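You operate a simulated robot arm through the tools that you are given. There is no shell and no other tool.

Carry out the task below with a simulated robot arm. There is one attempt and no reset: what you move stays moved.

## Task
Fit the wide roll on the bench shaft with the collar locked at U25, and inflate the shaft.
Fine: push the roll up to the collar, fill with the air chuck from that bench till the gauge is in the green, and put the chuck back.
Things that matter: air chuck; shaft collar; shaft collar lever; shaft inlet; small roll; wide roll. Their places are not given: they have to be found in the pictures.

Only the result counts: the job must be done as asked and must still hold three seconds after the hand-in. Knocking over, shifting, dropping, spilling or breaking anything else fails it.

## Robot
A 6-joint arm with a two-finger parallel gripper, fixed in place. Base frame: the origin is at the foot of the arm, x ahead of it, y to its left, z up; the work surface is at about z = 850. Lengths are in mm, angles in degrees, forces in N, time in s.
Its first joint turns from -166.0 to 166.0 degrees. Payload 3.91 kg.
The TCP is the grasp point between the finger pads, 30 mm short of the fingertips. In the tool frame z runs along the fingers and y along their closing line. Largest opening 110 mm; finger width 20, thickness 10; the body of the gripper, 48 by 112 mm, starts 55 mm behind the TCP.
Orientation is that of the tool frame in the base frame, as [roll, pitch, yaw] about the fixed x, y, z axes, in that order (R = Rz(yaw) Ry(pitch) Rx(roll)). With the fingers straight down and closing along the base's y, the tool's x points along the base's -x, its y along +y and its z along -z.

## Interface
- The arm moves only by the tool servo_tool. Its argument "plan" is a list of rows, each an object of numbers (a shift or turn left out is 0, a gripper value left out holds the last): "ax", "ay", "az": the turn, a rotation vector about the tool's x, y, z in degrees; "tx", "ty", "tz": the shift along the tool's x, y, z in mm; "fingers": the finger opening in mm, from 0 to 110. In form: [{"ax": .., "ay": .., "az": .., "tx": .., "ty": .., "tz": .., "fingers": ..}, ...]. A call has 1 to 20 rows; each row shifts and turns the commanded pose from where the row before left it, along the tool's axes as they then stand. Each row takes 0.2 s and may step no farther than 50 mm and 8.6 degrees from the row before; otherwise, or with a gripper value out of range, the whole call is refused. A pose out of reach is approached as far as the arm can. The call stops where the force on the tool passes 50 N (or 10 N more than at its start, if that is more) or the arm is blocked; 0.2 s more then pass. Each finger travels about 153 mm/s and halts on what it meets, pressing with about 30 N; the grip force reading is that of the motor and also rises with nothing between the fingers. The clock runs only during rows and for 0.2 s after the last one: add rows that do not move to give the fingers time. The reply holds the time, the measured pose of the TCP, the force on the tool along the base axes, the opening and the grip force, in the units named above and with some noise, with the torque about the TCP (base axes, N m) and any sound that the robot's microphone picked up.
- Cameras (640 x 400 px; columns grow to the right, rows downward): "scene" is fixed at [50.8, 500, 1593.5]; the picture's right is [-0.60, -0.80, 0.00], its down [-0.58, 0.44, -0.68] and it looks along [0.55, -0.41, -0.73] (base axes); focal length 332 px, centre (320, 200). "wrist" rides on the gripper at [72, 17, -103] in the tool frame; the picture's right is [-0.23, 0.97, 0.00], its down [-0.76, -0.18, -0.62] and it looks along [-0.61, -0.14, 0.78] (tool axes); focal length 222 px, centre (320, 200).
- grab_frame(camera): a new picture of that camera. No time passes.
- point_at(camera, pixels): for up to 12 pixels [column, row] of the newest picture of that camera ("zoom" is the newest enlarged one), the place [x, y, z] in the base frame of the surface seen there, good to about 2 mm. No time passes.
- inspect(camera, box): a new picture of the part [left, top, right, bottom] of that camera's present view, enlarged. No time passes.
- finish_job(): hands the job in; it is judged then, once.

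Open the gripper and draw the arm clear of the work before you hand the job in, unless the task says otherwise.

The tools are called after ">>>" as a command line: name --argument value ..., lists and objects as JSON in quotes. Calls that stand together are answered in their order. servo_tool: Moves the arm, as the interface text tells. Its arguments: {"type":"object","properties":{"plan":{"type":"array","items":{"type":"object","properties":{"ax":{"type":"number"},"ay":{"type":"number"},"az":{"type":"number"},"tx":{"type":"number"},"ty":{"type":"number"},"tz":{"type":"number"},"fingers":{"type":"number"}}}}},"required":["plan"]} The other tools are called the same way: grab_frame (camera) takes a picture; point_at (camera, pixels) gives the place of the surface under pixels of a picture; inspect (camera, box) takes an enlarged picture of a part of a camera's view; finish_job () hands the job in.

At the start:

```text
clock: 0.0
tcp_pos: [520.9, 341.9, 1155.5]
ee_rot: [-180.0, 0.0, -180.0]
contact_force: [-0.2, 0.5, 1.1]
moment: [-0.02, 0.01, -0.01]
width: 109.9
grasp_force: 0.0
```

scene: 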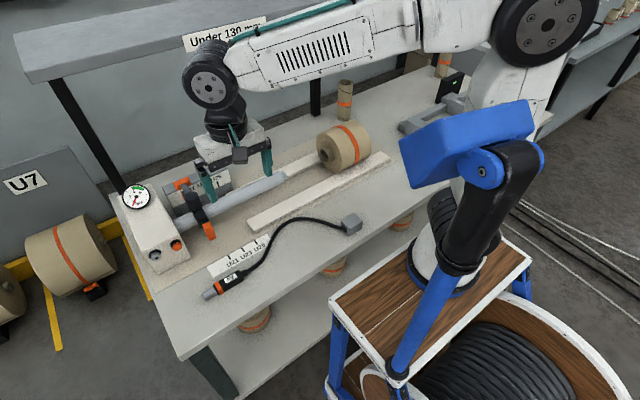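
wrist: 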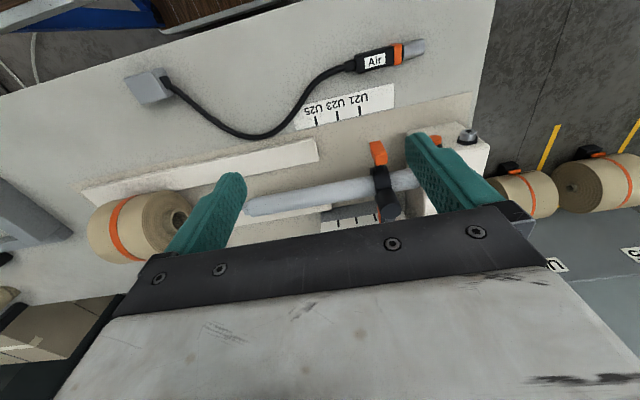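

I begin by looking closely: the scene view shows the shaft around (240,195), the roll at (343,148), the chuck at (225,285), and the gauge box at (150,220). I enlarge these parts.

>>> inspect --camera "scene" --box '[110, 150, 290, 310]'

>>> inspect --camera "scene" --box '[260, 60, 480, 240]'

>>> inspect --camera "wrist" --box '[60, 30, 500, 270]'

```text
2.50 times, centred on (200, 230) of scene
```

zoom: 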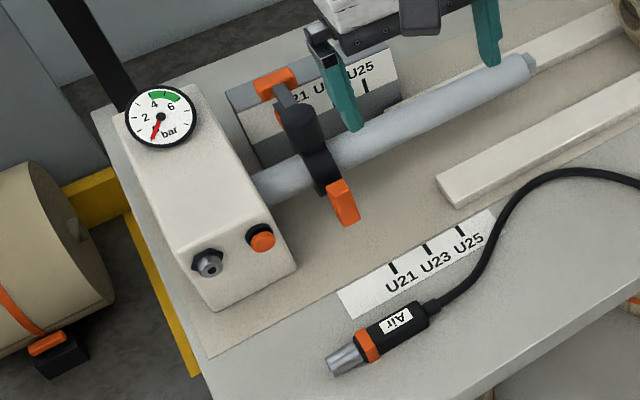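

```text
2.22 times, centred on (370, 150) of scene
```

zoom: 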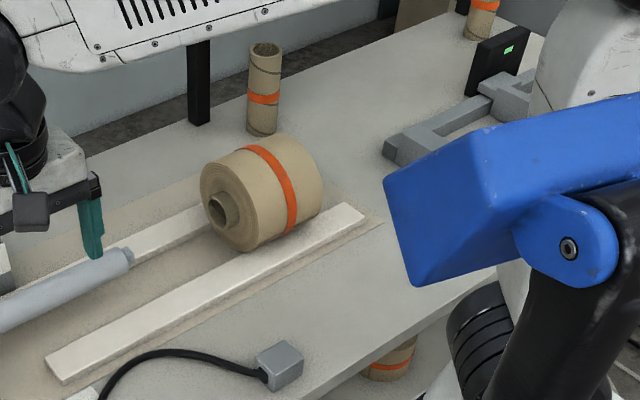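

```text
1.45 times, centred on (280, 150) of wrist
```

zoom: 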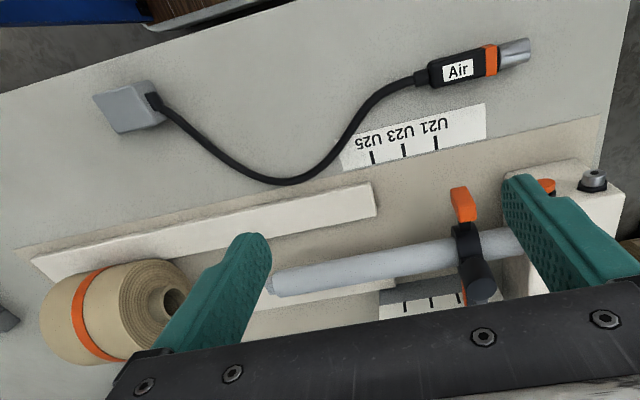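

I measure key points in the scene picture: shaft tip, collar, scales, inlet, chuck, roll, rails.

>>> inspect --camera "scene" --box '[110, 150, 290, 310]'

>>> point_at --camera "zoom" --pixels '[[525, 64], [400, 120], [270, 178], [308, 150], [300, 115], [272, 82], [343, 203], [394, 268], [427, 250], [460, 232], [208, 262], [262, 240]]'

>>> point_at --camera "zoom" --pixels '[[345, 360], [367, 344], [400, 320], [425, 310], [365, 88], [160, 118], [200, 190], [285, 235], [210, 340], [440, 185], [520, 175], [330, 170]]'

>>> point_at --camera "scene" --pixels '[[334, 155], [330, 135], [345, 128], [360, 140], [352, 165], [350, 225], [345, 85], [225, 30], [390, 157], [250, 223], [330, 150], [110, 68]]'

```text
2.50 times, centred on (200, 230) of scene
```

zoom: 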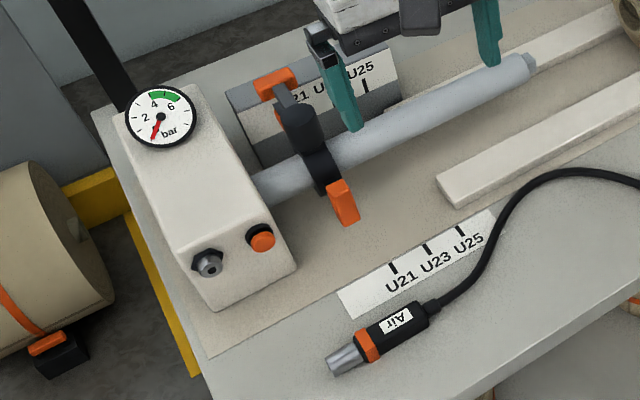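

```text
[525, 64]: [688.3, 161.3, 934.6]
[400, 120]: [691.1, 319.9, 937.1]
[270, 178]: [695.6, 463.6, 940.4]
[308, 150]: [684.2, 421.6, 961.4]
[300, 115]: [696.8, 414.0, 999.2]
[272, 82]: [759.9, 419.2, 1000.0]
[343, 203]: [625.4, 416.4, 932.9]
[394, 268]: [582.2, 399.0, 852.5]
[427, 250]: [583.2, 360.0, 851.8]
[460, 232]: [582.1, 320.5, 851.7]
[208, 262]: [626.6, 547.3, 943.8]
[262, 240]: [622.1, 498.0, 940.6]
```

```text
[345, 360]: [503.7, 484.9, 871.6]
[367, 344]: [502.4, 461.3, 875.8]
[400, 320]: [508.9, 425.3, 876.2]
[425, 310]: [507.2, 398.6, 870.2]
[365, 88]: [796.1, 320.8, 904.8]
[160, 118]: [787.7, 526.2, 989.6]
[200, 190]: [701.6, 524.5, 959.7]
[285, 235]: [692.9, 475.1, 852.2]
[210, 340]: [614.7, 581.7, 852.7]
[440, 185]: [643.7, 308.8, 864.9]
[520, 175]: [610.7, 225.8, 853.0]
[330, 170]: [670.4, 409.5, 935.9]
```

```text
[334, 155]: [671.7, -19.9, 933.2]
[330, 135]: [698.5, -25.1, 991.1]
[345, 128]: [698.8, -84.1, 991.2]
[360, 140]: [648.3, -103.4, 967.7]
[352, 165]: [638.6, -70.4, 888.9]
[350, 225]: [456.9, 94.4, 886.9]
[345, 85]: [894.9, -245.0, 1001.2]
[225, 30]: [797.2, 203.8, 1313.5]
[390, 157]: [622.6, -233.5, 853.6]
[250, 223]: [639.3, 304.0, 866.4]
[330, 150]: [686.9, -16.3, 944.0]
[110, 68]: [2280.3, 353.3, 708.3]
```

The roll on the rails lies near x≈690, y −20…−150; the sign "Under 130 mm" and other rolls need a closer look, so I enlarge the other parts of the picture.

>>> inspect --camera "scene" --box '[480, 0, 640, 100]'

>>> inspect --camera "scene" --box '[0, 140, 160, 340]'

>>> inspect --camera "scene" --box '[160, 0, 400, 120]'

>>> inspect --camera "scene" --box '[200, 180, 440, 340]'

>>> inspect --camera "wrist" --box '[360, 80, 640, 270]'

>>> inspect --camera "wrist" --box '[0, 160, 160, 380]'

```text
4.00 times, centred on (560, 50) of scene
```

zoom: 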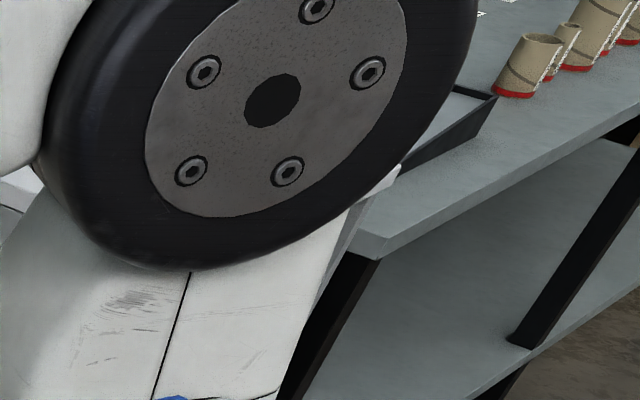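

```text
2.00 times, centred on (80, 240) of scene
```

zoom: 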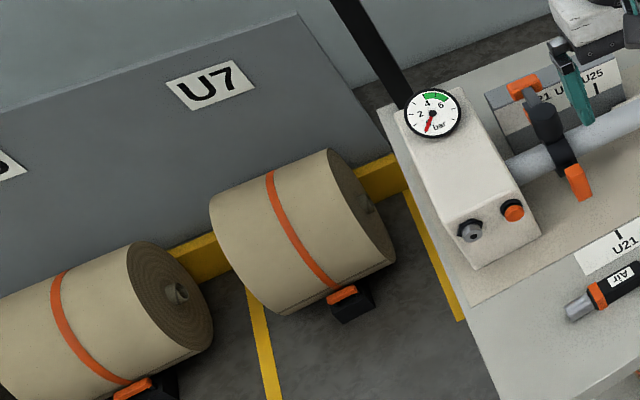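

```text
2.67 times, centred on (280, 60) of scene
```

zoom: 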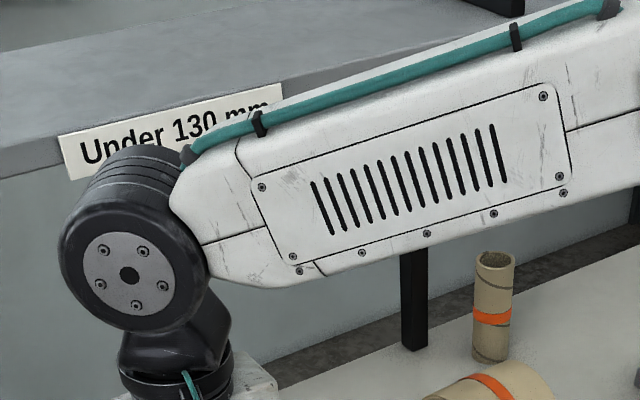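

```text
2.50 times, centred on (320, 260) of scene
```

zoom: 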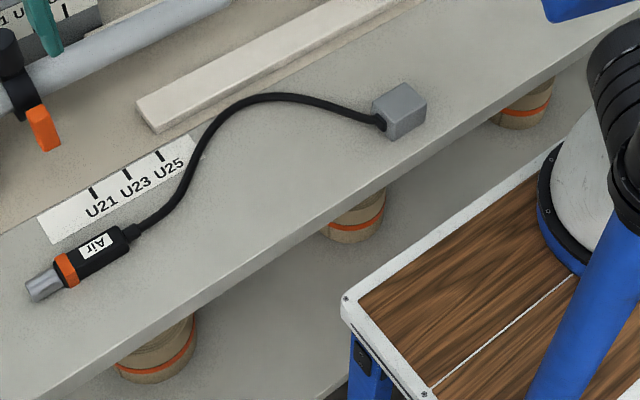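

```text
2.11 times, centred on (500, 175) of wrist
```

zoom: 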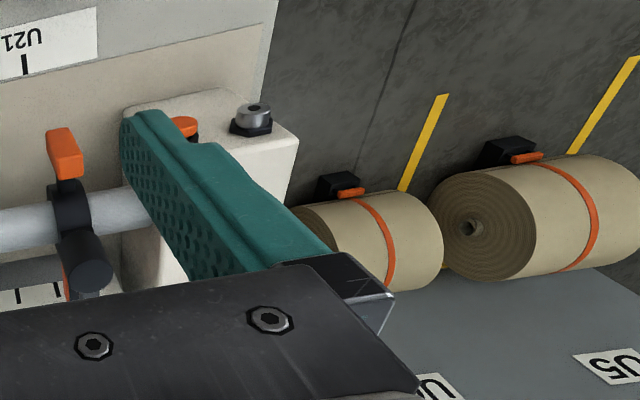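

```text
1.82 times, centred on (80, 270) of wrist
```

zoom: 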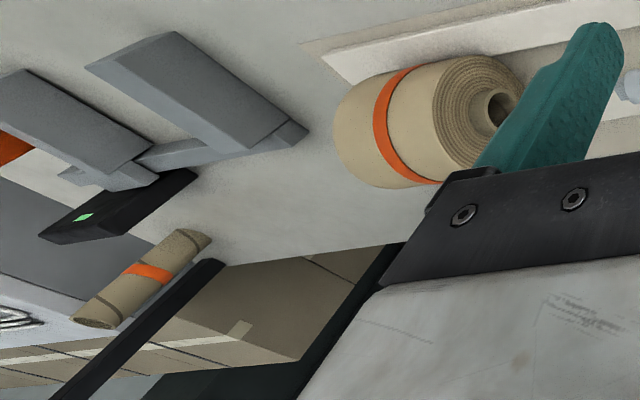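

The right end of the bench holds a U-shaped gauge, a standing roll at (345,85) and something orange farther right. I move the arm toward −y at the same height to look there.

>>> servo_tool --plan '[{"ty": -50}, {"ty": -50}, {"ty": -50}, {"ty": -50}, {"ty": -50}, {"ty": -50}, {"ty": -50}, {"ty": -50}, {"ty": -50}, {"ty": -50}]'

>>> grab_frame --camera "wrist"

>>> grab_frame --camera "scene"

```text
clock: 2.2
tcp_pos: [520.6, -158.4, 1154.9]
ee_rot: [-180.0, 0.0, -179.9]
contact_force: [0.4, 0.7, -0.2]
moment: [0.0, -0.01, 0.01]
width: 110.1
grasp_force: 0.0
```

```text
taken
```

wrist: 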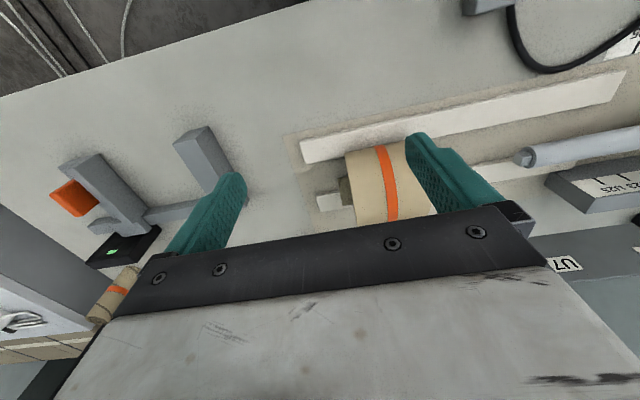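

```text
taken
```

scene: 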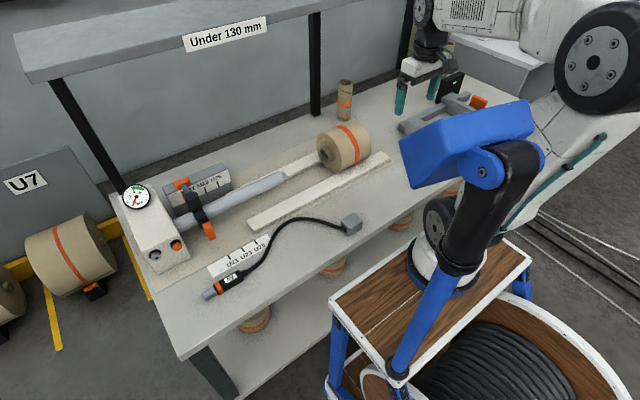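

The wrist view now shows the gauge with an orange knob at (75,195), the standing roll at (115,295) and the roll on the rails at (390,185). I enlarge these regions.

>>> inspect --camera "wrist" --box '[280, 100, 460, 240]'

>>> inspect --camera "wrist" --box '[0, 110, 250, 350]'

>>> inspect --camera "scene" --box '[360, 50, 520, 150]'

>>> inspect --camera "scene" --box '[150, 120, 310, 240]'

```text
2.86 times, centred on (370, 170) of wrist
```

zoom: 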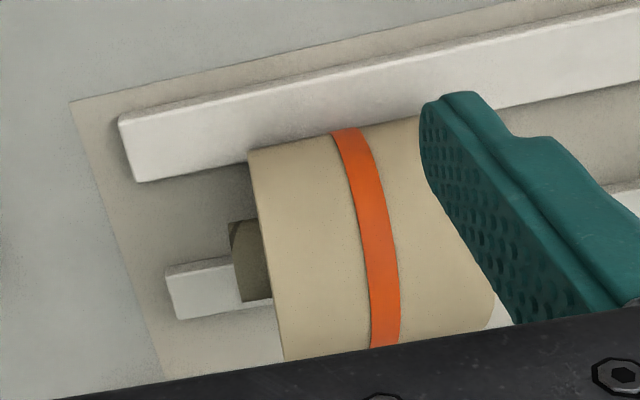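

```text
1.67 times, centred on (125, 230) of wrist
```

zoom: 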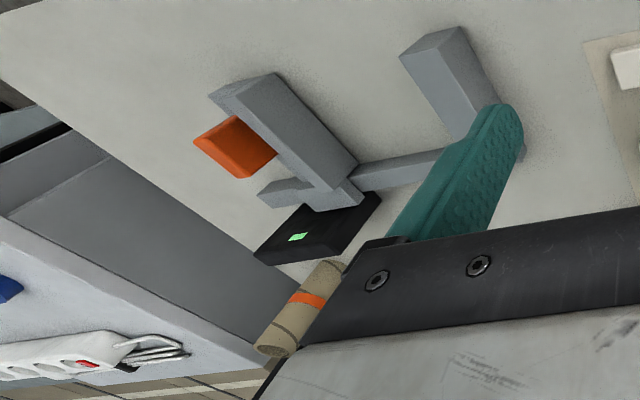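

```text
4.00 times, centred on (440, 100) of scene
```

zoom: 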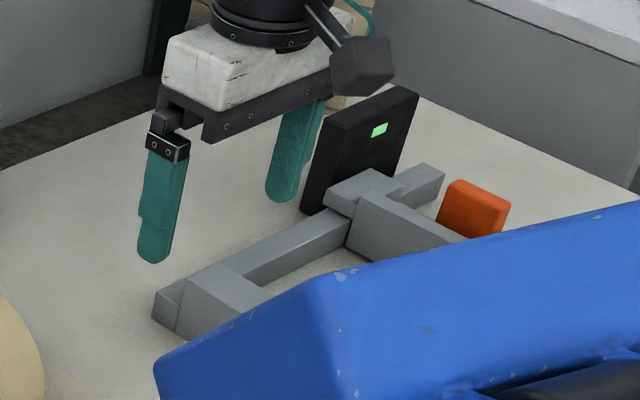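

```text
3.33 times, centred on (230, 180) of scene
```

zoom: 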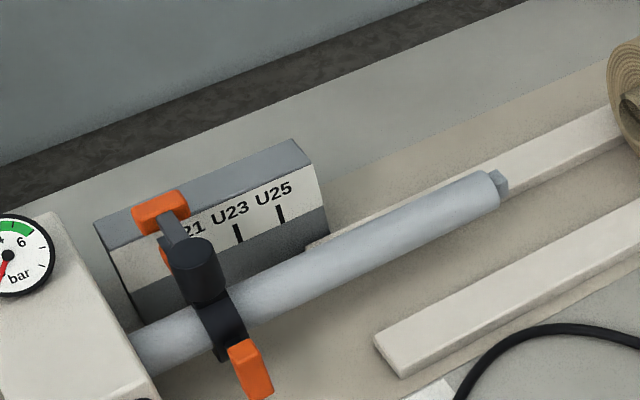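

The roll on the rails (with its core sticking out on the far side) is the wide roll, and the standing tube is the small one. I now fly back to look at the collar from close above.

>>> servo_tool --plan '[{"ty": 48, "tx": -10, "tz": 6.2}, {"ty": 48, "tx": -10, "tz": 6.2}, {"ty": 48, "tx": -10, "tz": 6.2}, {"ty": 48, "tx": -10, "tz": 6.2}, {"ty": 48, "tx": -10, "tz": 6.2}, {"ty": 48, "tx": -10, "tz": 6.2}, {"ty": 48, "tx": -10, "tz": 6.2}, {"ty": 48, "tx": -10, "tz": 6.2}, {"ty": 48, "tx": -10, "tz": 6.2}, {"ty": 48, "tx": -10, "tz": 6.2}, {"ty": 48, "tx": -10, "tz": 6.2}, {"ty": 48, "tx": -10, "tz": 6.2}]'

>>> grab_frame --camera "wrist"

>>> grab_frame --camera "scene"

```text
clock: 4.8
tcp_pos: [642.3, 417.4, 1079.8]
ee_rot: [179.9, 0.0, 179.9]
contact_force: [-0.5, -0.3, 0.9]
moment: [0.06, 0.02, -0.01]
width: 110.1
grasp_force: 0.0
```

```text
taken
```

wrist: 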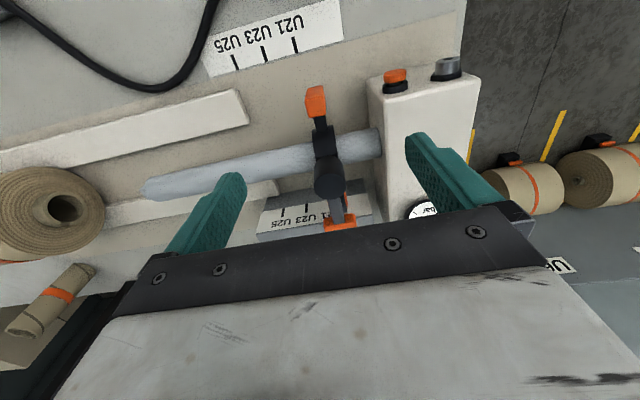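

```text
taken
```

scene: 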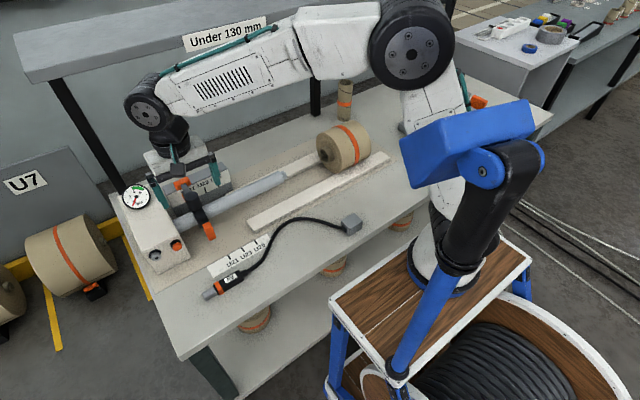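

The collar is at (325,150) in the wrist picture. I enlarge it and measure points.

>>> inspect --camera "wrist" --box '[240, 60, 420, 240]'

>>> inspect --camera "scene" --box '[110, 140, 270, 260]'

```text
2.22 times, centred on (330, 150) of wrist
```

zoom: 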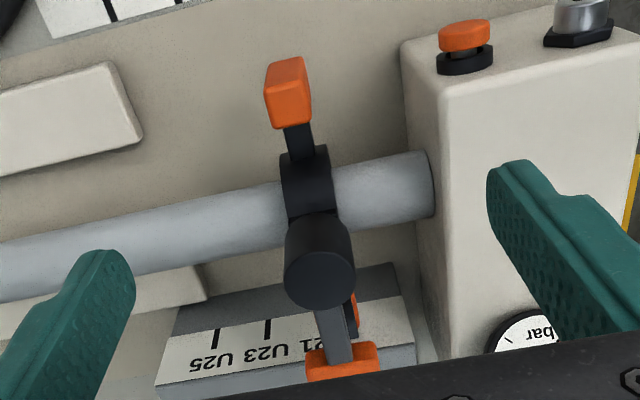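

```text
3.33 times, centred on (190, 200) of scene
```

zoom: 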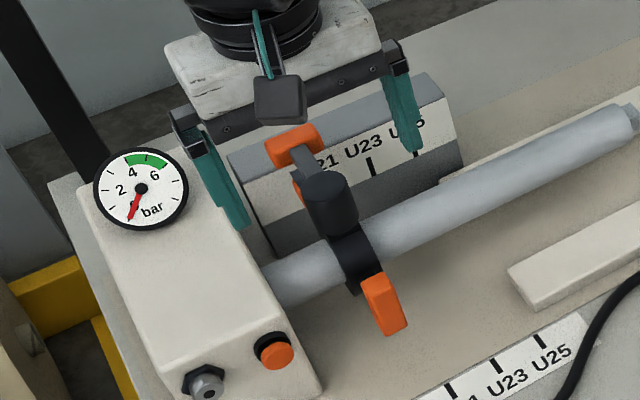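

I measure the lever, post, ring, pointers, inlet and button in a fresh enlarged wrist view.

>>> inspect --camera "wrist" --box '[240, 60, 420, 240]'

>>> point_at --camera "zoom" --pixels '[[320, 275], [290, 270], [352, 270], [335, 335], [342, 362], [318, 362], [372, 352], [340, 345], [283, 185], [335, 185], [310, 160], [288, 95]]'

>>> point_at --camera "zoom" --pixels '[[271, 80], [306, 80], [295, 62], [360, 183], [150, 240], [420, 150], [430, 205], [220, 365], [268, 355], [467, 35], [580, 15], [297, 140]]'

>>> inspect --camera "wrist" --box '[360, 50, 500, 130]'

>>> point_at --camera "zoom" --pixels '[[395, 50], [395, 70], [415, 55], [375, 55], [395, 90], [160, 115], [165, 150], [395, 62], [140, 120], [185, 118], [300, 250], [395, 105]]'

```text
2.22 times, centred on (330, 150) of wrist
```

zoom: 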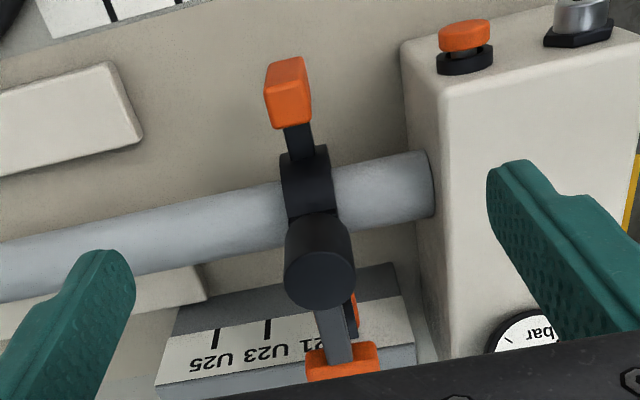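

```text
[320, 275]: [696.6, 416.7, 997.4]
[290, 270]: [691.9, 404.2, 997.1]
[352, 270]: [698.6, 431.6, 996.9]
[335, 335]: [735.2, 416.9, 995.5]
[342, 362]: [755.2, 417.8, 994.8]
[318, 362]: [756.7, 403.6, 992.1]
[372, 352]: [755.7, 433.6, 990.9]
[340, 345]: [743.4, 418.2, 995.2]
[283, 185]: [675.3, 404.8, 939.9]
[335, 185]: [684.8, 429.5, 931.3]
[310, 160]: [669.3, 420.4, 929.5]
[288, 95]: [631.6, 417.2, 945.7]
```

```text
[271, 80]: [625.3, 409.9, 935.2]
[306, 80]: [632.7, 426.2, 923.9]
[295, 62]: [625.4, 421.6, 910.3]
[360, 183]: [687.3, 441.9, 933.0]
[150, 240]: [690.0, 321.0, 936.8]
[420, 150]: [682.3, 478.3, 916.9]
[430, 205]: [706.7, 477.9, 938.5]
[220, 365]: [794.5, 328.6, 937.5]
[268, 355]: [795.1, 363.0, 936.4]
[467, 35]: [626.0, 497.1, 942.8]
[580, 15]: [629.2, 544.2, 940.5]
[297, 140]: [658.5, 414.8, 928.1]
```

```text
4.57 times, centred on (430, 90) of wrist
```

zoom: 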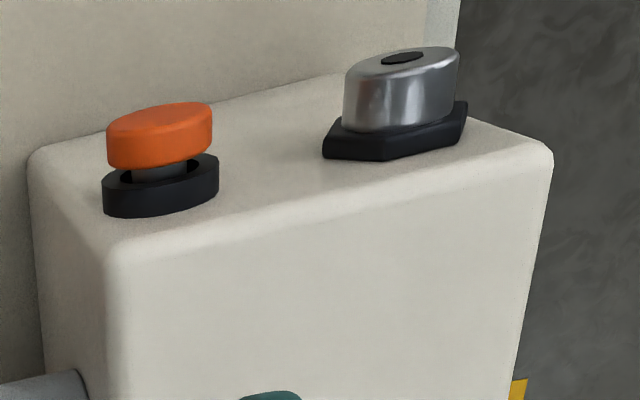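

```text
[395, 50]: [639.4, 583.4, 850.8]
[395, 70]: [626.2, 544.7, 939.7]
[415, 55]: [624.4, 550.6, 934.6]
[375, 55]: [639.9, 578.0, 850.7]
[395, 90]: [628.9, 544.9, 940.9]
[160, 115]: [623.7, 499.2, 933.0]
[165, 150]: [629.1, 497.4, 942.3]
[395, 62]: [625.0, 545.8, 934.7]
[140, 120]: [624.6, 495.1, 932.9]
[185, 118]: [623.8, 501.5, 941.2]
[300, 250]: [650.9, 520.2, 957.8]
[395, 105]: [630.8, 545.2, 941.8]
```

The inlet points toward −x at about [625,546,935], the orange button beside it must be left alone; the collar post is at [696,417], lever pointing +x at z≈995. I check wrist height against the shelf and details of the roll in the scene picture.

>>> point_at --camera "scene" --pixels '[[145, 100], [150, 78], [175, 135], [180, 160], [160, 165], [30, 82], [200, 45], [265, 25], [130, 58], [62, 82], [160, 90], [140, 75]]'

>>> inspect --camera "scene" --box '[290, 100, 400, 200]'

>>> point_at --camera "zoom" --pixels '[[215, 210], [185, 200], [232, 210], [160, 190], [250, 290], [300, 100], [370, 110], [450, 160], [300, 290], [190, 120], [205, 220], [390, 240]]'

```text
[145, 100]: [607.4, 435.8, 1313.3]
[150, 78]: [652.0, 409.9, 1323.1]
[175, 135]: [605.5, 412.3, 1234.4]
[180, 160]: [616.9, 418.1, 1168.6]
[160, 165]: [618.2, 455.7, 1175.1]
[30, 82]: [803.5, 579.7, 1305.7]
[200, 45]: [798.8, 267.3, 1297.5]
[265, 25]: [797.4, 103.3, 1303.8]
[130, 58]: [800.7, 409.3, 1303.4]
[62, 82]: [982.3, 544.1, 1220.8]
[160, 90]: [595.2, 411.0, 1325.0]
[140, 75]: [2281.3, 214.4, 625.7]
```

```text
4.00 times, centred on (345, 150) of scene
```

zoom: 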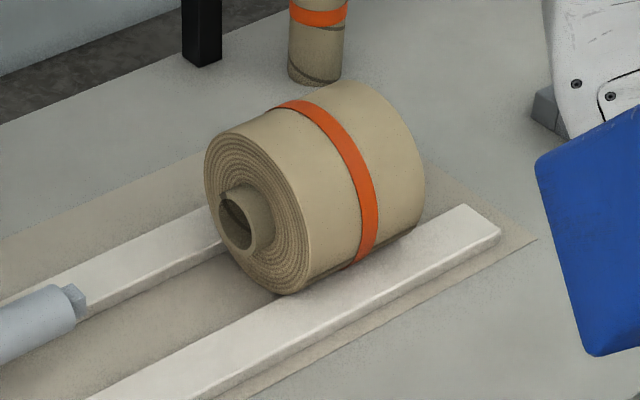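

```text
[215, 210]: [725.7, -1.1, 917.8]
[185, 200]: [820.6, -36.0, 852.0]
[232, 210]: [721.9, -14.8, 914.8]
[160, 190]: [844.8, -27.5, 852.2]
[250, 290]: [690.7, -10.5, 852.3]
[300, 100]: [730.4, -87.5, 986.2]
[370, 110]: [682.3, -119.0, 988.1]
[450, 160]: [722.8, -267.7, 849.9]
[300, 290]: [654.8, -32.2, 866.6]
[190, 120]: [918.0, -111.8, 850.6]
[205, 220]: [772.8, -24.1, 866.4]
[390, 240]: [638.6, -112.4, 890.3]
```

Wrist has clearance from the shelf as long as TCP x stays under about 745. I narrow the fingers to 70 and move above the collar post, then descend around it.

>>> servo_tool --plan '[{"tx": -27, "fingers": 70}, {"tx": -27}, {"tz": 30}, {"tz": 30}, {"tz": 15}, {"tz": 12}]'

>>> inspect --camera "scene" --box '[110, 120, 270, 260]'

>>> grab_frame --camera "wrist"

```text
clock: 6.2
tcp_pos: [695.9, 417.6, 991.2]
ee_rot: [180.0, -0.1, 179.9]
contact_force: [-1.3, 0.4, 0.1]
moment: [-0.03, 0.02, 0.04]
width: 69.8
grasp_force: 0.0
```

```text
2.86 times, centred on (190, 190) of scene
```

zoom: 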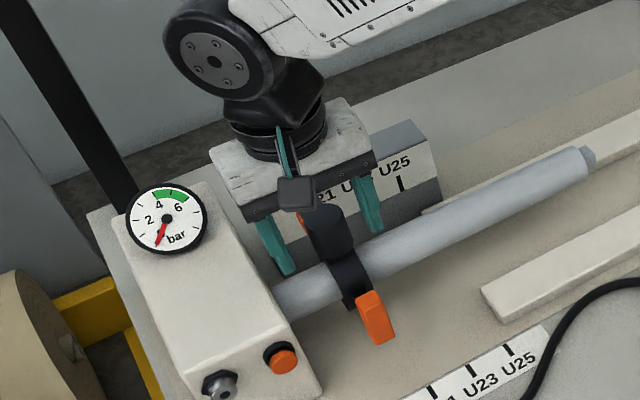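

```text
taken
```

wrist: 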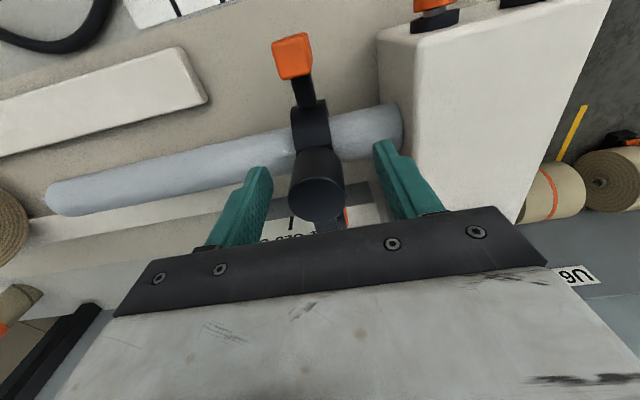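

The post stands between the fingers. I close on it and test with a small pull toward −y whether the collar is free.

>>> servo_tool --plan '[{"fingers": 20}, {}, {}]'

>>> servo_tool --plan '[{"ty": -2}, {"ty": -2}, {}]'

```text
clock: 7.0
tcp_pos: [695.4, 415.5, 991.6]
ee_rot: [-179.9, -0.1, -180.0]
contact_force: [-0.6, -30.2, 0.6]
moment: [0.24, 1.2, -0.13]
width: 33.7
grasp_force: 45.0
```

```text
clock: 7.8
tcp_pos: [695.7, 416.1, 991.0]
ee_rot: [179.9, 0.0, -179.8]
contact_force: [-2.1, 7.0, -13.9]
moment: [-0.68, -0.75, 0.09]
width: 34.1
grasp_force: 45.0
```

With −30 N to +7 N in y the collar did not budge. I pull a little farther to be sure whether it is locked.

>>> servo_tool --plan '[{"ty": -2}, {"ty": -1}, {}]'

```text
clock: 8.6
tcp_pos: [696.1, 415.1, 991.8]
ee_rot: [179.7, -0.1, -180.0]
contact_force: [-2.3, 37.2, -12.3]
moment: [-0.49, -0.63, 0.15]
width: 34.1
grasp_force: 45.0
stopped in row 3: the force on the tool passed its limit at 51 N (the readings are from after the stop); the commanded pose is now the measured one
```

The collar is locked with the lever at +x. I open, rise, and position above the lever arm at about x=735.

>>> servo_tool --plan '[{"fingers": 60}, {}, {"tz": -30}, {"tz": -26}, {"tx": -20}, {"tx": -19}]'

>>> grab_frame --camera "wrist"

>>> inspect --camera "scene" --box '[130, 120, 250, 220]'

```text
clock: 10.0
tcp_pos: [734.1, 412.3, 1048.4]
ee_rot: [179.9, -0.1, 179.9]
contact_force: [-0.4, 0.2, 0.0]
moment: [0.02, -0.06, 0.02]
width: 60.2
grasp_force: 0.1
```

```text
taken
```

wrist: 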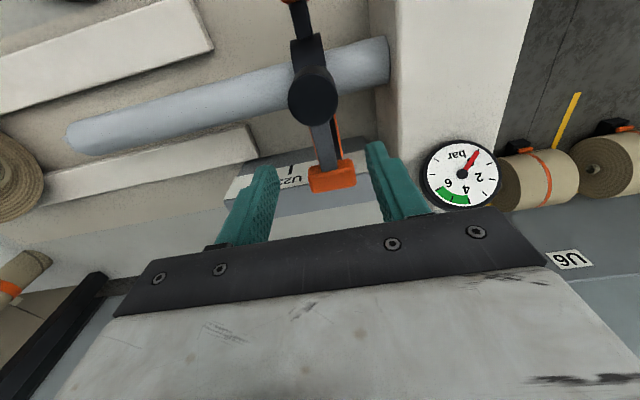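

```text
4.00 times, centred on (190, 170) of scene
```

zoom: 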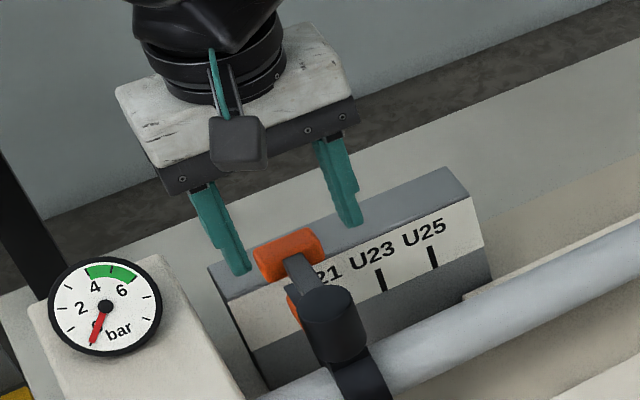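

The lever is clearly visible at (330,150) with its orange tip at (332,176). I measure it precisely, together with the back scale block top.

>>> inspect --camera "wrist" --box '[270, 60, 400, 210]'

>>> point_at --camera "wrist" --pixels '[[314, 93], [292, 93], [334, 93], [313, 70], [326, 140], [320, 160], [336, 155], [332, 176], [312, 184], [354, 178], [331, 188], [300, 197]]'

```text
2.67 times, centred on (335, 135) of wrist
```

zoom: 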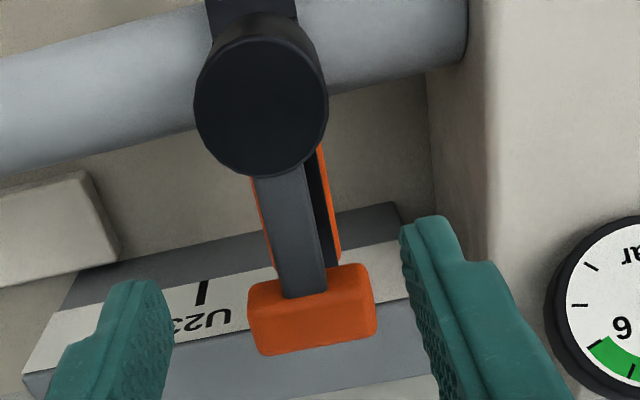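

```text
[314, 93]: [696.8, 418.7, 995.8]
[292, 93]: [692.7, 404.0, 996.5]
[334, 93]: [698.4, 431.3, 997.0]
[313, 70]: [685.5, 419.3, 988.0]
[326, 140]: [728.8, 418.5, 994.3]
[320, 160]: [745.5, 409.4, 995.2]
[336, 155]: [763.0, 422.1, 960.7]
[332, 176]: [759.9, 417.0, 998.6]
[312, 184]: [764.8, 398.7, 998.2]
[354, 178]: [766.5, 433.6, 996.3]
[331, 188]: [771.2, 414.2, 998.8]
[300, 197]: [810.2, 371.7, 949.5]
```

I center over the lever arm (y≈417.5), descend to z≈1001 so the fingertips stay above the rear tab, and close loosely around the arm.

>>> servo_tool --plan '[{"ty": 5.2, "tx": -2, "fingers": 45}, {"tz": 25}, {"tz": 22}, {"fingers": 19}, {}]'

>>> grab_frame --camera "wrist"

>>> inspect --camera "scene" --box '[130, 120, 250, 220]'

```text
clock: 11.2
tcp_pos: [736.5, 416.5, 1003.6]
ee_rot: [179.8, 0.1, 180.0]
contact_force: [0.6, -0.7, -0.3]
moment: [0.01, 0.01, 0.0]
width: 18.9
grasp_force: 0.1
```

```text
taken
```

wrist: 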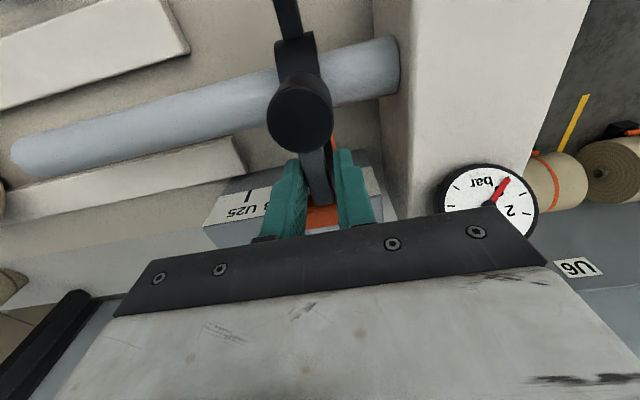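

```text
4.00 times, centred on (190, 170) of scene
```

zoom: 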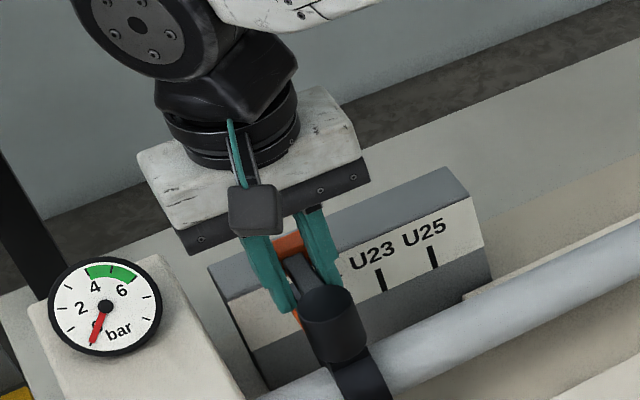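

The fingers straddle the lever arm without force. I turn it counter-clockwise (toward +y) about the post with two small arc steps and read the forces.

>>> servo_tool --plan '[{"az": -5, "tx": 0.15, "ty": 3.4}, {"az": -5, "tx": 0.15, "ty": 3.4}, {}]'

```text
clock: 12.0
tcp_pos: [735.3, 423.2, 1002.6]
ee_rot: [179.7, 0.1, -170.0]
contact_force: [-0.1, -2.3, 0.9]
moment: [-0.07, -0.05, 0.0]
width: 20.6
grasp_force: 1.4
```

The lever follows with only about 2 N. I continue the arc.

>>> servo_tool --plan '[{"az": -6, "tx": 0.2, "ty": 4.1}, {"az": -6, "tx": 0.2, "ty": 4.1}, {"az": -6, "tx": 0.2, "ty": 4.1}, {"az": -6, "tx": 0.2, "ty": 4.1}, {"az": -6, "tx": 0.2, "ty": 4.1}, {}]'

>>> inspect --camera "scene" --box '[130, 120, 250, 220]'

>>> grab_frame --camera "wrist"

```text
clock: 13.4
tcp_pos: [727.1, 441.0, 1001.6]
ee_rot: [179.7, 0.2, -140.1]
contact_force: [-1.0, 0.1, -0.4]
moment: [-0.02, 0.0, -0.02]
width: 19.9
grasp_force: 1.4
```

```text
4.00 times, centred on (190, 170) of scene
```

zoom: 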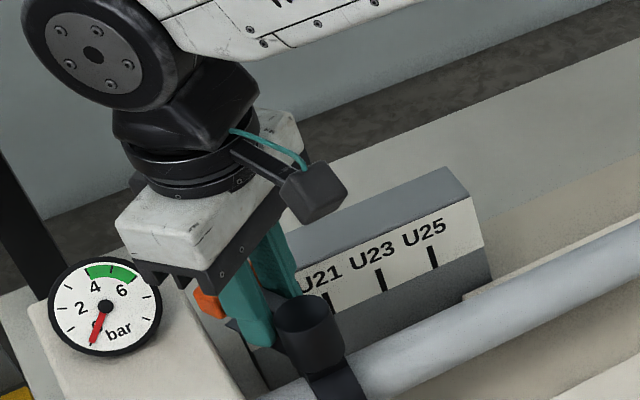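

```text
taken
```

wrist: 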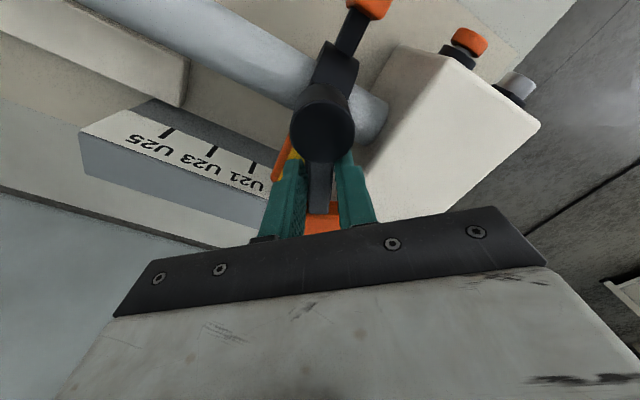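

It turns freely and already sits at 40°. I continue toward 90°.

>>> servo_tool --plan '[{"az": -6, "tx": 0.2, "ty": 4.1}, {"az": -6, "tx": 0.2, "ty": 4.1}, {"az": -6, "tx": 0.2, "ty": 4.1}, {"az": -6, "tx": 0.2, "ty": 4.1}, {"az": -6, "tx": 0.2, "ty": 4.1}, {}]'

>>> servo_tool --plan '[{"az": -6, "tx": 0.2, "ty": 4.1}, {"az": -6, "tx": 0.2, "ty": 4.1}, {"az": -6, "tx": 0.2, "ty": 4.1}, {}]'

>>> inspect --camera "scene" --box '[130, 120, 250, 220]'

```text
clock: 14.8
tcp_pos: [711.7, 453.7, 1002.5]
ee_rot: [179.9, 0.2, -110.0]
contact_force: [4.1, -0.5, 0.4]
moment: [-0.01, -0.1, -0.02]
width: 20.7
grasp_force: 1.7
```

```text
clock: 15.8
tcp_pos: [700.6, 454.4, 1002.4]
ee_rot: [-180.0, 0.3, -92.0]
contact_force: [12.2, -1.4, 0.5]
moment: [0.04, -0.19, -0.11]
width: 25.4
grasp_force: 6.1
```

```text
4.00 times, centred on (190, 170) of scene
```

zoom: 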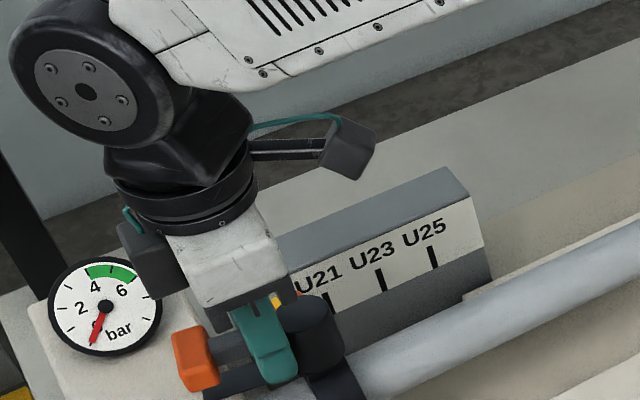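

The force rises to 12 N near 80–90°, so the lever has reached its stop there. I back off a few degrees, open and lift to look at it.

>>> servo_tool --plan '[{"az": 6, "tx": 0.2, "ty": -4.1}, {"fingers": 35}, {"tz": -25}, {"tz": -25}]'

>>> grab_frame --camera "wrist"

>>> inspect --camera "scene" --box '[130, 150, 250, 250]'

```text
clock: 16.8
tcp_pos: [703.0, 457.3, 1053.3]
ee_rot: [-180.0, 0.2, -98.1]
contact_force: [0.0, -0.4, -1.0]
moment: [0.01, 0.02, 0.0]
width: 34.8
grasp_force: 0.0
```

```text
taken
```

wrist: 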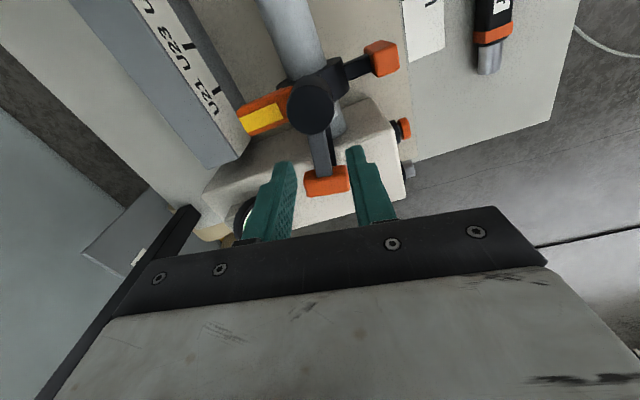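

```text
4.00 times, centred on (190, 200) of scene
```

zoom: 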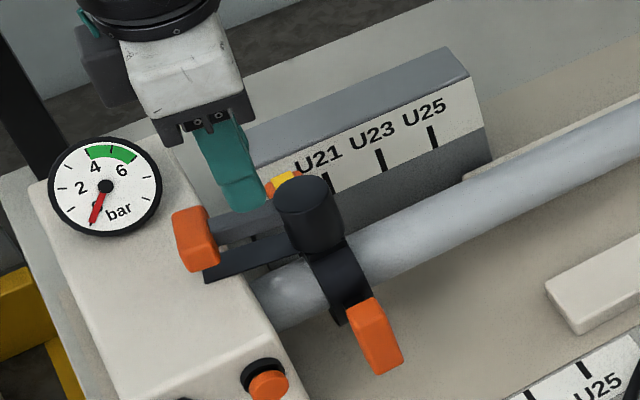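

Now a rear pointer with a yellow window appears at (262,118) in the wrist view. I enlarge to see the structure.

>>> inspect --camera "wrist" --box '[190, 30, 420, 220]'

>>> point_at --camera "zoom" --pixels '[[330, 220], [350, 330], [365, 410], [385, 345], [200, 240], [145, 225], [150, 250], [540, 80], [350, 400], [255, 220], [80, 185], [85, 215]]'

```text
2.11 times, centred on (305, 125) of wrist
```

zoom: 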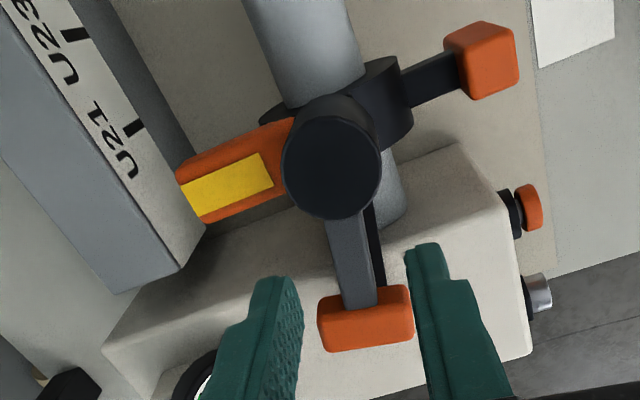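

```text
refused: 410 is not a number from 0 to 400
```

>>> point_at --camera "zoom" --pixels '[[330, 180], [350, 250], [365, 310], [378, 260], [230, 190], [190, 180], [200, 215], [480, 60], [318, 300], [412, 300], [280, 130], [135, 130]]'

```text
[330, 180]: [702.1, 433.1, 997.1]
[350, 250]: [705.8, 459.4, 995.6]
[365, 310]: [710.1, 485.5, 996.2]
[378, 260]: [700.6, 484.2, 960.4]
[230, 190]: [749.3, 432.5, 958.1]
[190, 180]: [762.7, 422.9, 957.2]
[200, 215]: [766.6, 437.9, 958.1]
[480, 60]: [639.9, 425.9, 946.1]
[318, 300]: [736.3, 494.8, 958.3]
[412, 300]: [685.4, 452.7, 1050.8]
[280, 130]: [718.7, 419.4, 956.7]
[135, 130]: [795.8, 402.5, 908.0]
```

Yellow now shows on the rear pointer (it was covered by the black strip while locked), so the collar should be free. I measure the post's present centre.

>>> point_at --camera "zoom" --pixels '[[331, 163], [290, 165], [378, 165], [331, 210], [331, 120], [331, 150], [305, 125], [360, 125], [300, 90], [395, 80], [405, 130], [270, 118]]'

```text
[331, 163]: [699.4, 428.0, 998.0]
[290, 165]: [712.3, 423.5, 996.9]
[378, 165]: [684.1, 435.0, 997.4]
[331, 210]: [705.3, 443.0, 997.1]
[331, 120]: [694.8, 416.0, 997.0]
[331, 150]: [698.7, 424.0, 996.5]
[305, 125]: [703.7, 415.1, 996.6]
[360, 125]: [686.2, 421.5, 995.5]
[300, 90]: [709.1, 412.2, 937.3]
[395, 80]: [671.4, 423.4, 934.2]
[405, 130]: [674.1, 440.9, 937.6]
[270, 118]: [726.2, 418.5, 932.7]
```

The post centre is at [698.5,429], so it slid 11 mm: it is free. I move over it, descend to z≈995 and grip it across x.

>>> servo_tool --plan '[{"tx": 28.7, "ty": 0.5, "fingers": 64}, {}, {"tz": 30}, {"tz": 28}, {"fingers": 20}, {}, {}]'

>>> inspect --camera "scene" --box '[130, 120, 250, 250]'

```text
clock: 18.4
tcp_pos: [699.5, 428.3, 995.2]
ee_rot: [-180.0, 0.2, -98.1]
contact_force: [14.4, -1.2, -9.2]
moment: [1.06, -0.92, -0.04]
width: 33.7
grasp_force: 45.2
```

```text
3.08 times, centred on (190, 185) of scene
```

zoom: 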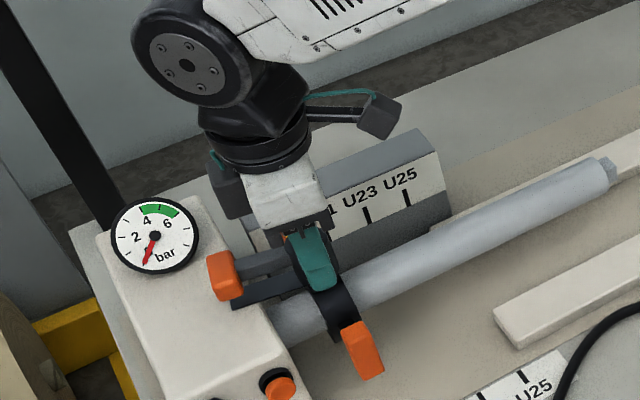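

Post gripped. I pull it toward −y (tool x mostly) in small steps, first testing 8 mm.

>>> servo_tool --plan '[{"tx": 3.96, "ty": -1.5}, {"tx": 3.96, "ty": -1.2}, {}]'

```text
clock: 19.2
tcp_pos: [699.6, 419.6, 995.7]
ee_rot: [-180.0, 0.3, -98.0]
contact_force: [2.0, 1.1, -4.3]
moment: [-0.15, -0.7, -0.12]
width: 33.9
grasp_force: 44.7
```

It slides with about 1 N. I carry on for 96 mm.

>>> servo_tool --plan '[{"tx": 7.92, "ty": -1.13}, {"tx": 7.92, "ty": -1.13}, {"tx": 7.92, "ty": -1.13}, {"tx": 7.92, "ty": -1.13}, {"tx": 7.92, "ty": -1.13}, {"tx": 7.92, "ty": -1.13}, {"tx": 7.92, "ty": -1.13}, {"tx": 7.92, "ty": -1.13}, {"tx": 7.92, "ty": -1.13}, {"tx": 7.92, "ty": -1.13}, {"tx": 7.92, "ty": -1.13}, {"tx": 7.92, "ty": -1.13}, {}]'

>>> grab_frame --camera "wrist"

>>> inspect --camera "scene" --box '[170, 150, 300, 280]'

>>> point_at --camera "zoom" --pixels '[[345, 230], [360, 220], [330, 245]]'

```text
clock: 22.0
tcp_pos: [700.0, 323.0, 994.0]
ee_rot: [180.0, 0.1, -98.1]
contact_force: [-15.4, -0.2, 22.2]
moment: [0.21, 1.01, 0.04]
width: 33.5
grasp_force: 44.5
```

```text
taken
```

wrist: 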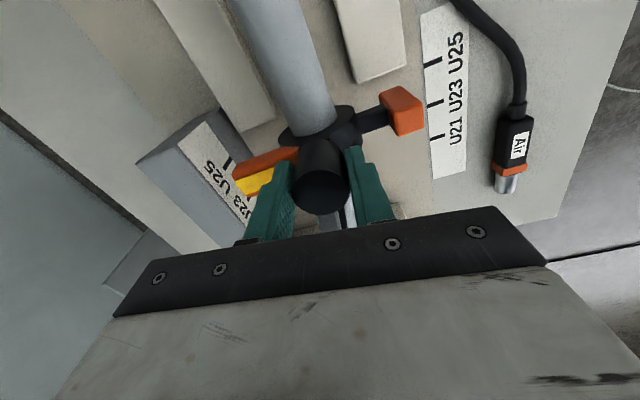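

```text
3.08 times, centred on (235, 215) of scene
```

zoom: 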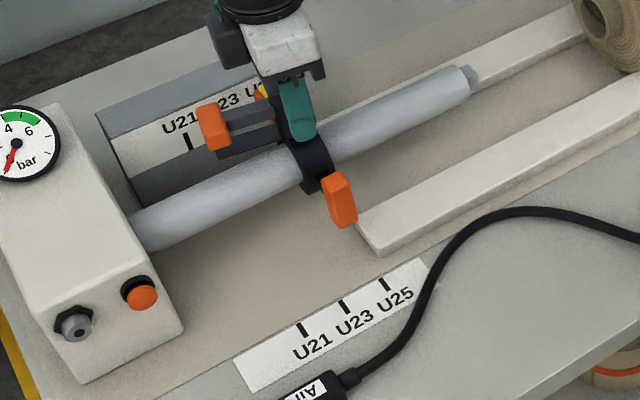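

```text
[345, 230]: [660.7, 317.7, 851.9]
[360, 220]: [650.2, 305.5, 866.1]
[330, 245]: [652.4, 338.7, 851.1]
```

The collar nears U25. I measure both pointers and both U25 ticks in the wrist view.

>>> inspect --camera "wrist" --box '[170, 100, 310, 220]'

>>> point_at --camera "zoom" --pixels '[[258, 278], [290, 340], [305, 330], [330, 315], [345, 395], [420, 260], [460, 320], [300, 305], [325, 395], [380, 330], [450, 230], [305, 375]]'

>>> inspect --camera "wrist" --box '[340, 30, 480, 160]'

```text
3.33 times, centred on (240, 160) of wrist
```

zoom: 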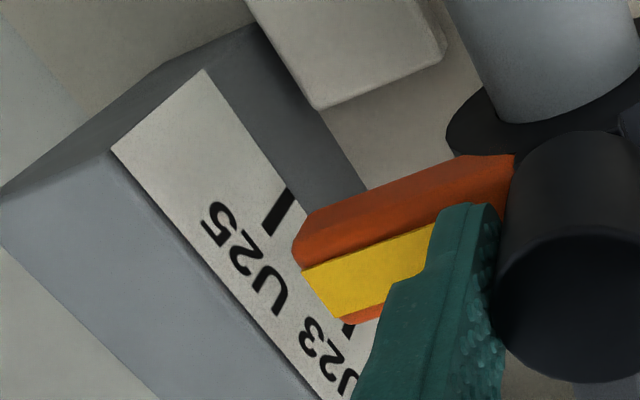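

```text
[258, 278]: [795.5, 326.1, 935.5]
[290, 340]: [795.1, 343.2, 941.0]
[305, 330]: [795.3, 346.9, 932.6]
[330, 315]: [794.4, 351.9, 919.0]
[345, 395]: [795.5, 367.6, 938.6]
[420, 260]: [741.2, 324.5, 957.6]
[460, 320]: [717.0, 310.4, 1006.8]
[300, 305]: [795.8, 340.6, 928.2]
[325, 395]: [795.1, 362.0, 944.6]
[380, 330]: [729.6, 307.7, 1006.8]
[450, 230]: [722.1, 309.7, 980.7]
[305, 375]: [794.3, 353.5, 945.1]
```

```text
3.08 times, centred on (410, 95) of wrist
```

zoom: 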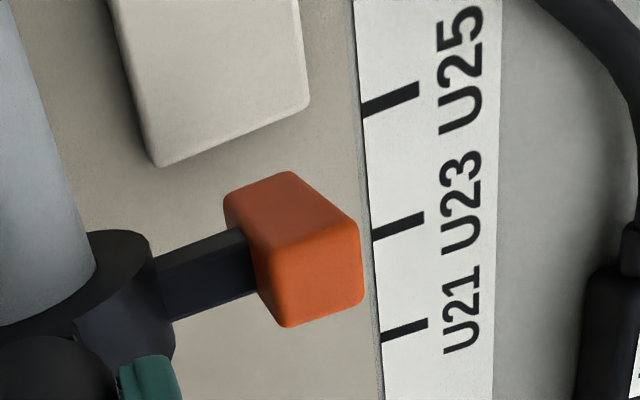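

Parallax matters here, so I measure the corners of the rear tab, its yellow window, and the front tab directly.

>>> inspect --camera "wrist" --box '[170, 100, 310, 220]'

>>> point_at --camera "zoom" --pixels '[[308, 262], [306, 275], [345, 318], [340, 310], [380, 248], [370, 312], [300, 230], [275, 210], [278, 215], [320, 290], [410, 230], [350, 322]]'

>>> inspect --camera "wrist" --box '[340, 30, 480, 160]'

>>> point_at --camera "zoom" --pixels '[[280, 190], [255, 195], [290, 240], [310, 270], [320, 220], [275, 300], [325, 310], [350, 270], [200, 290], [200, 260], [390, 100], [400, 228]]'

```text
3.33 times, centred on (240, 160) of wrist
```

zoom: 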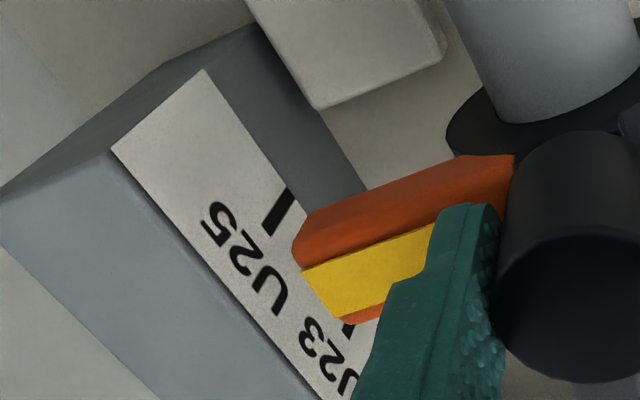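

```text
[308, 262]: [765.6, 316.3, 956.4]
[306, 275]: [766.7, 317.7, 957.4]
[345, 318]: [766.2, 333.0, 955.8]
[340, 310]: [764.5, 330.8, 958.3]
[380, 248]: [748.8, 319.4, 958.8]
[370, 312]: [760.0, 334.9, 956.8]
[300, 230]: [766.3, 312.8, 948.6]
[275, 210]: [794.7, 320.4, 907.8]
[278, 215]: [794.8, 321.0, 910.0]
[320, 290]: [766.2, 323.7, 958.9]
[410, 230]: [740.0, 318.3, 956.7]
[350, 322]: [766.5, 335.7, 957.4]
```

```text
3.08 times, centred on (410, 95) of wrist
```

zoom: 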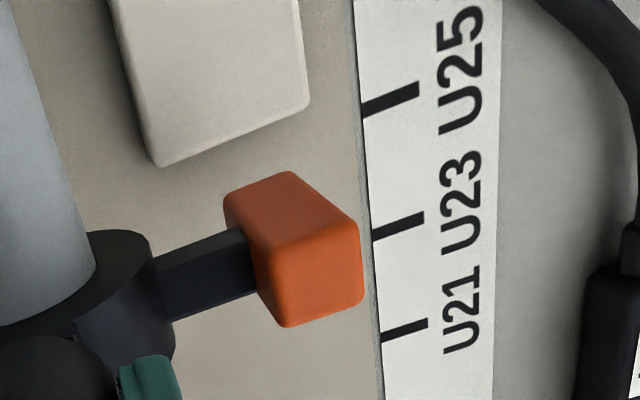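

```text
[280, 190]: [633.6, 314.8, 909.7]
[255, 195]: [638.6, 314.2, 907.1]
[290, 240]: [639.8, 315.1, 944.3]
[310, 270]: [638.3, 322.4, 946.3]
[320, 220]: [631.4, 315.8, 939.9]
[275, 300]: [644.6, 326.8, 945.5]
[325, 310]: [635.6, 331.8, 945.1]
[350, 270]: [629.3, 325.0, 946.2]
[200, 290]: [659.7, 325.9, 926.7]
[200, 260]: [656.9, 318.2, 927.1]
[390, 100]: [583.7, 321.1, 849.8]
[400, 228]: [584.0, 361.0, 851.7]
```

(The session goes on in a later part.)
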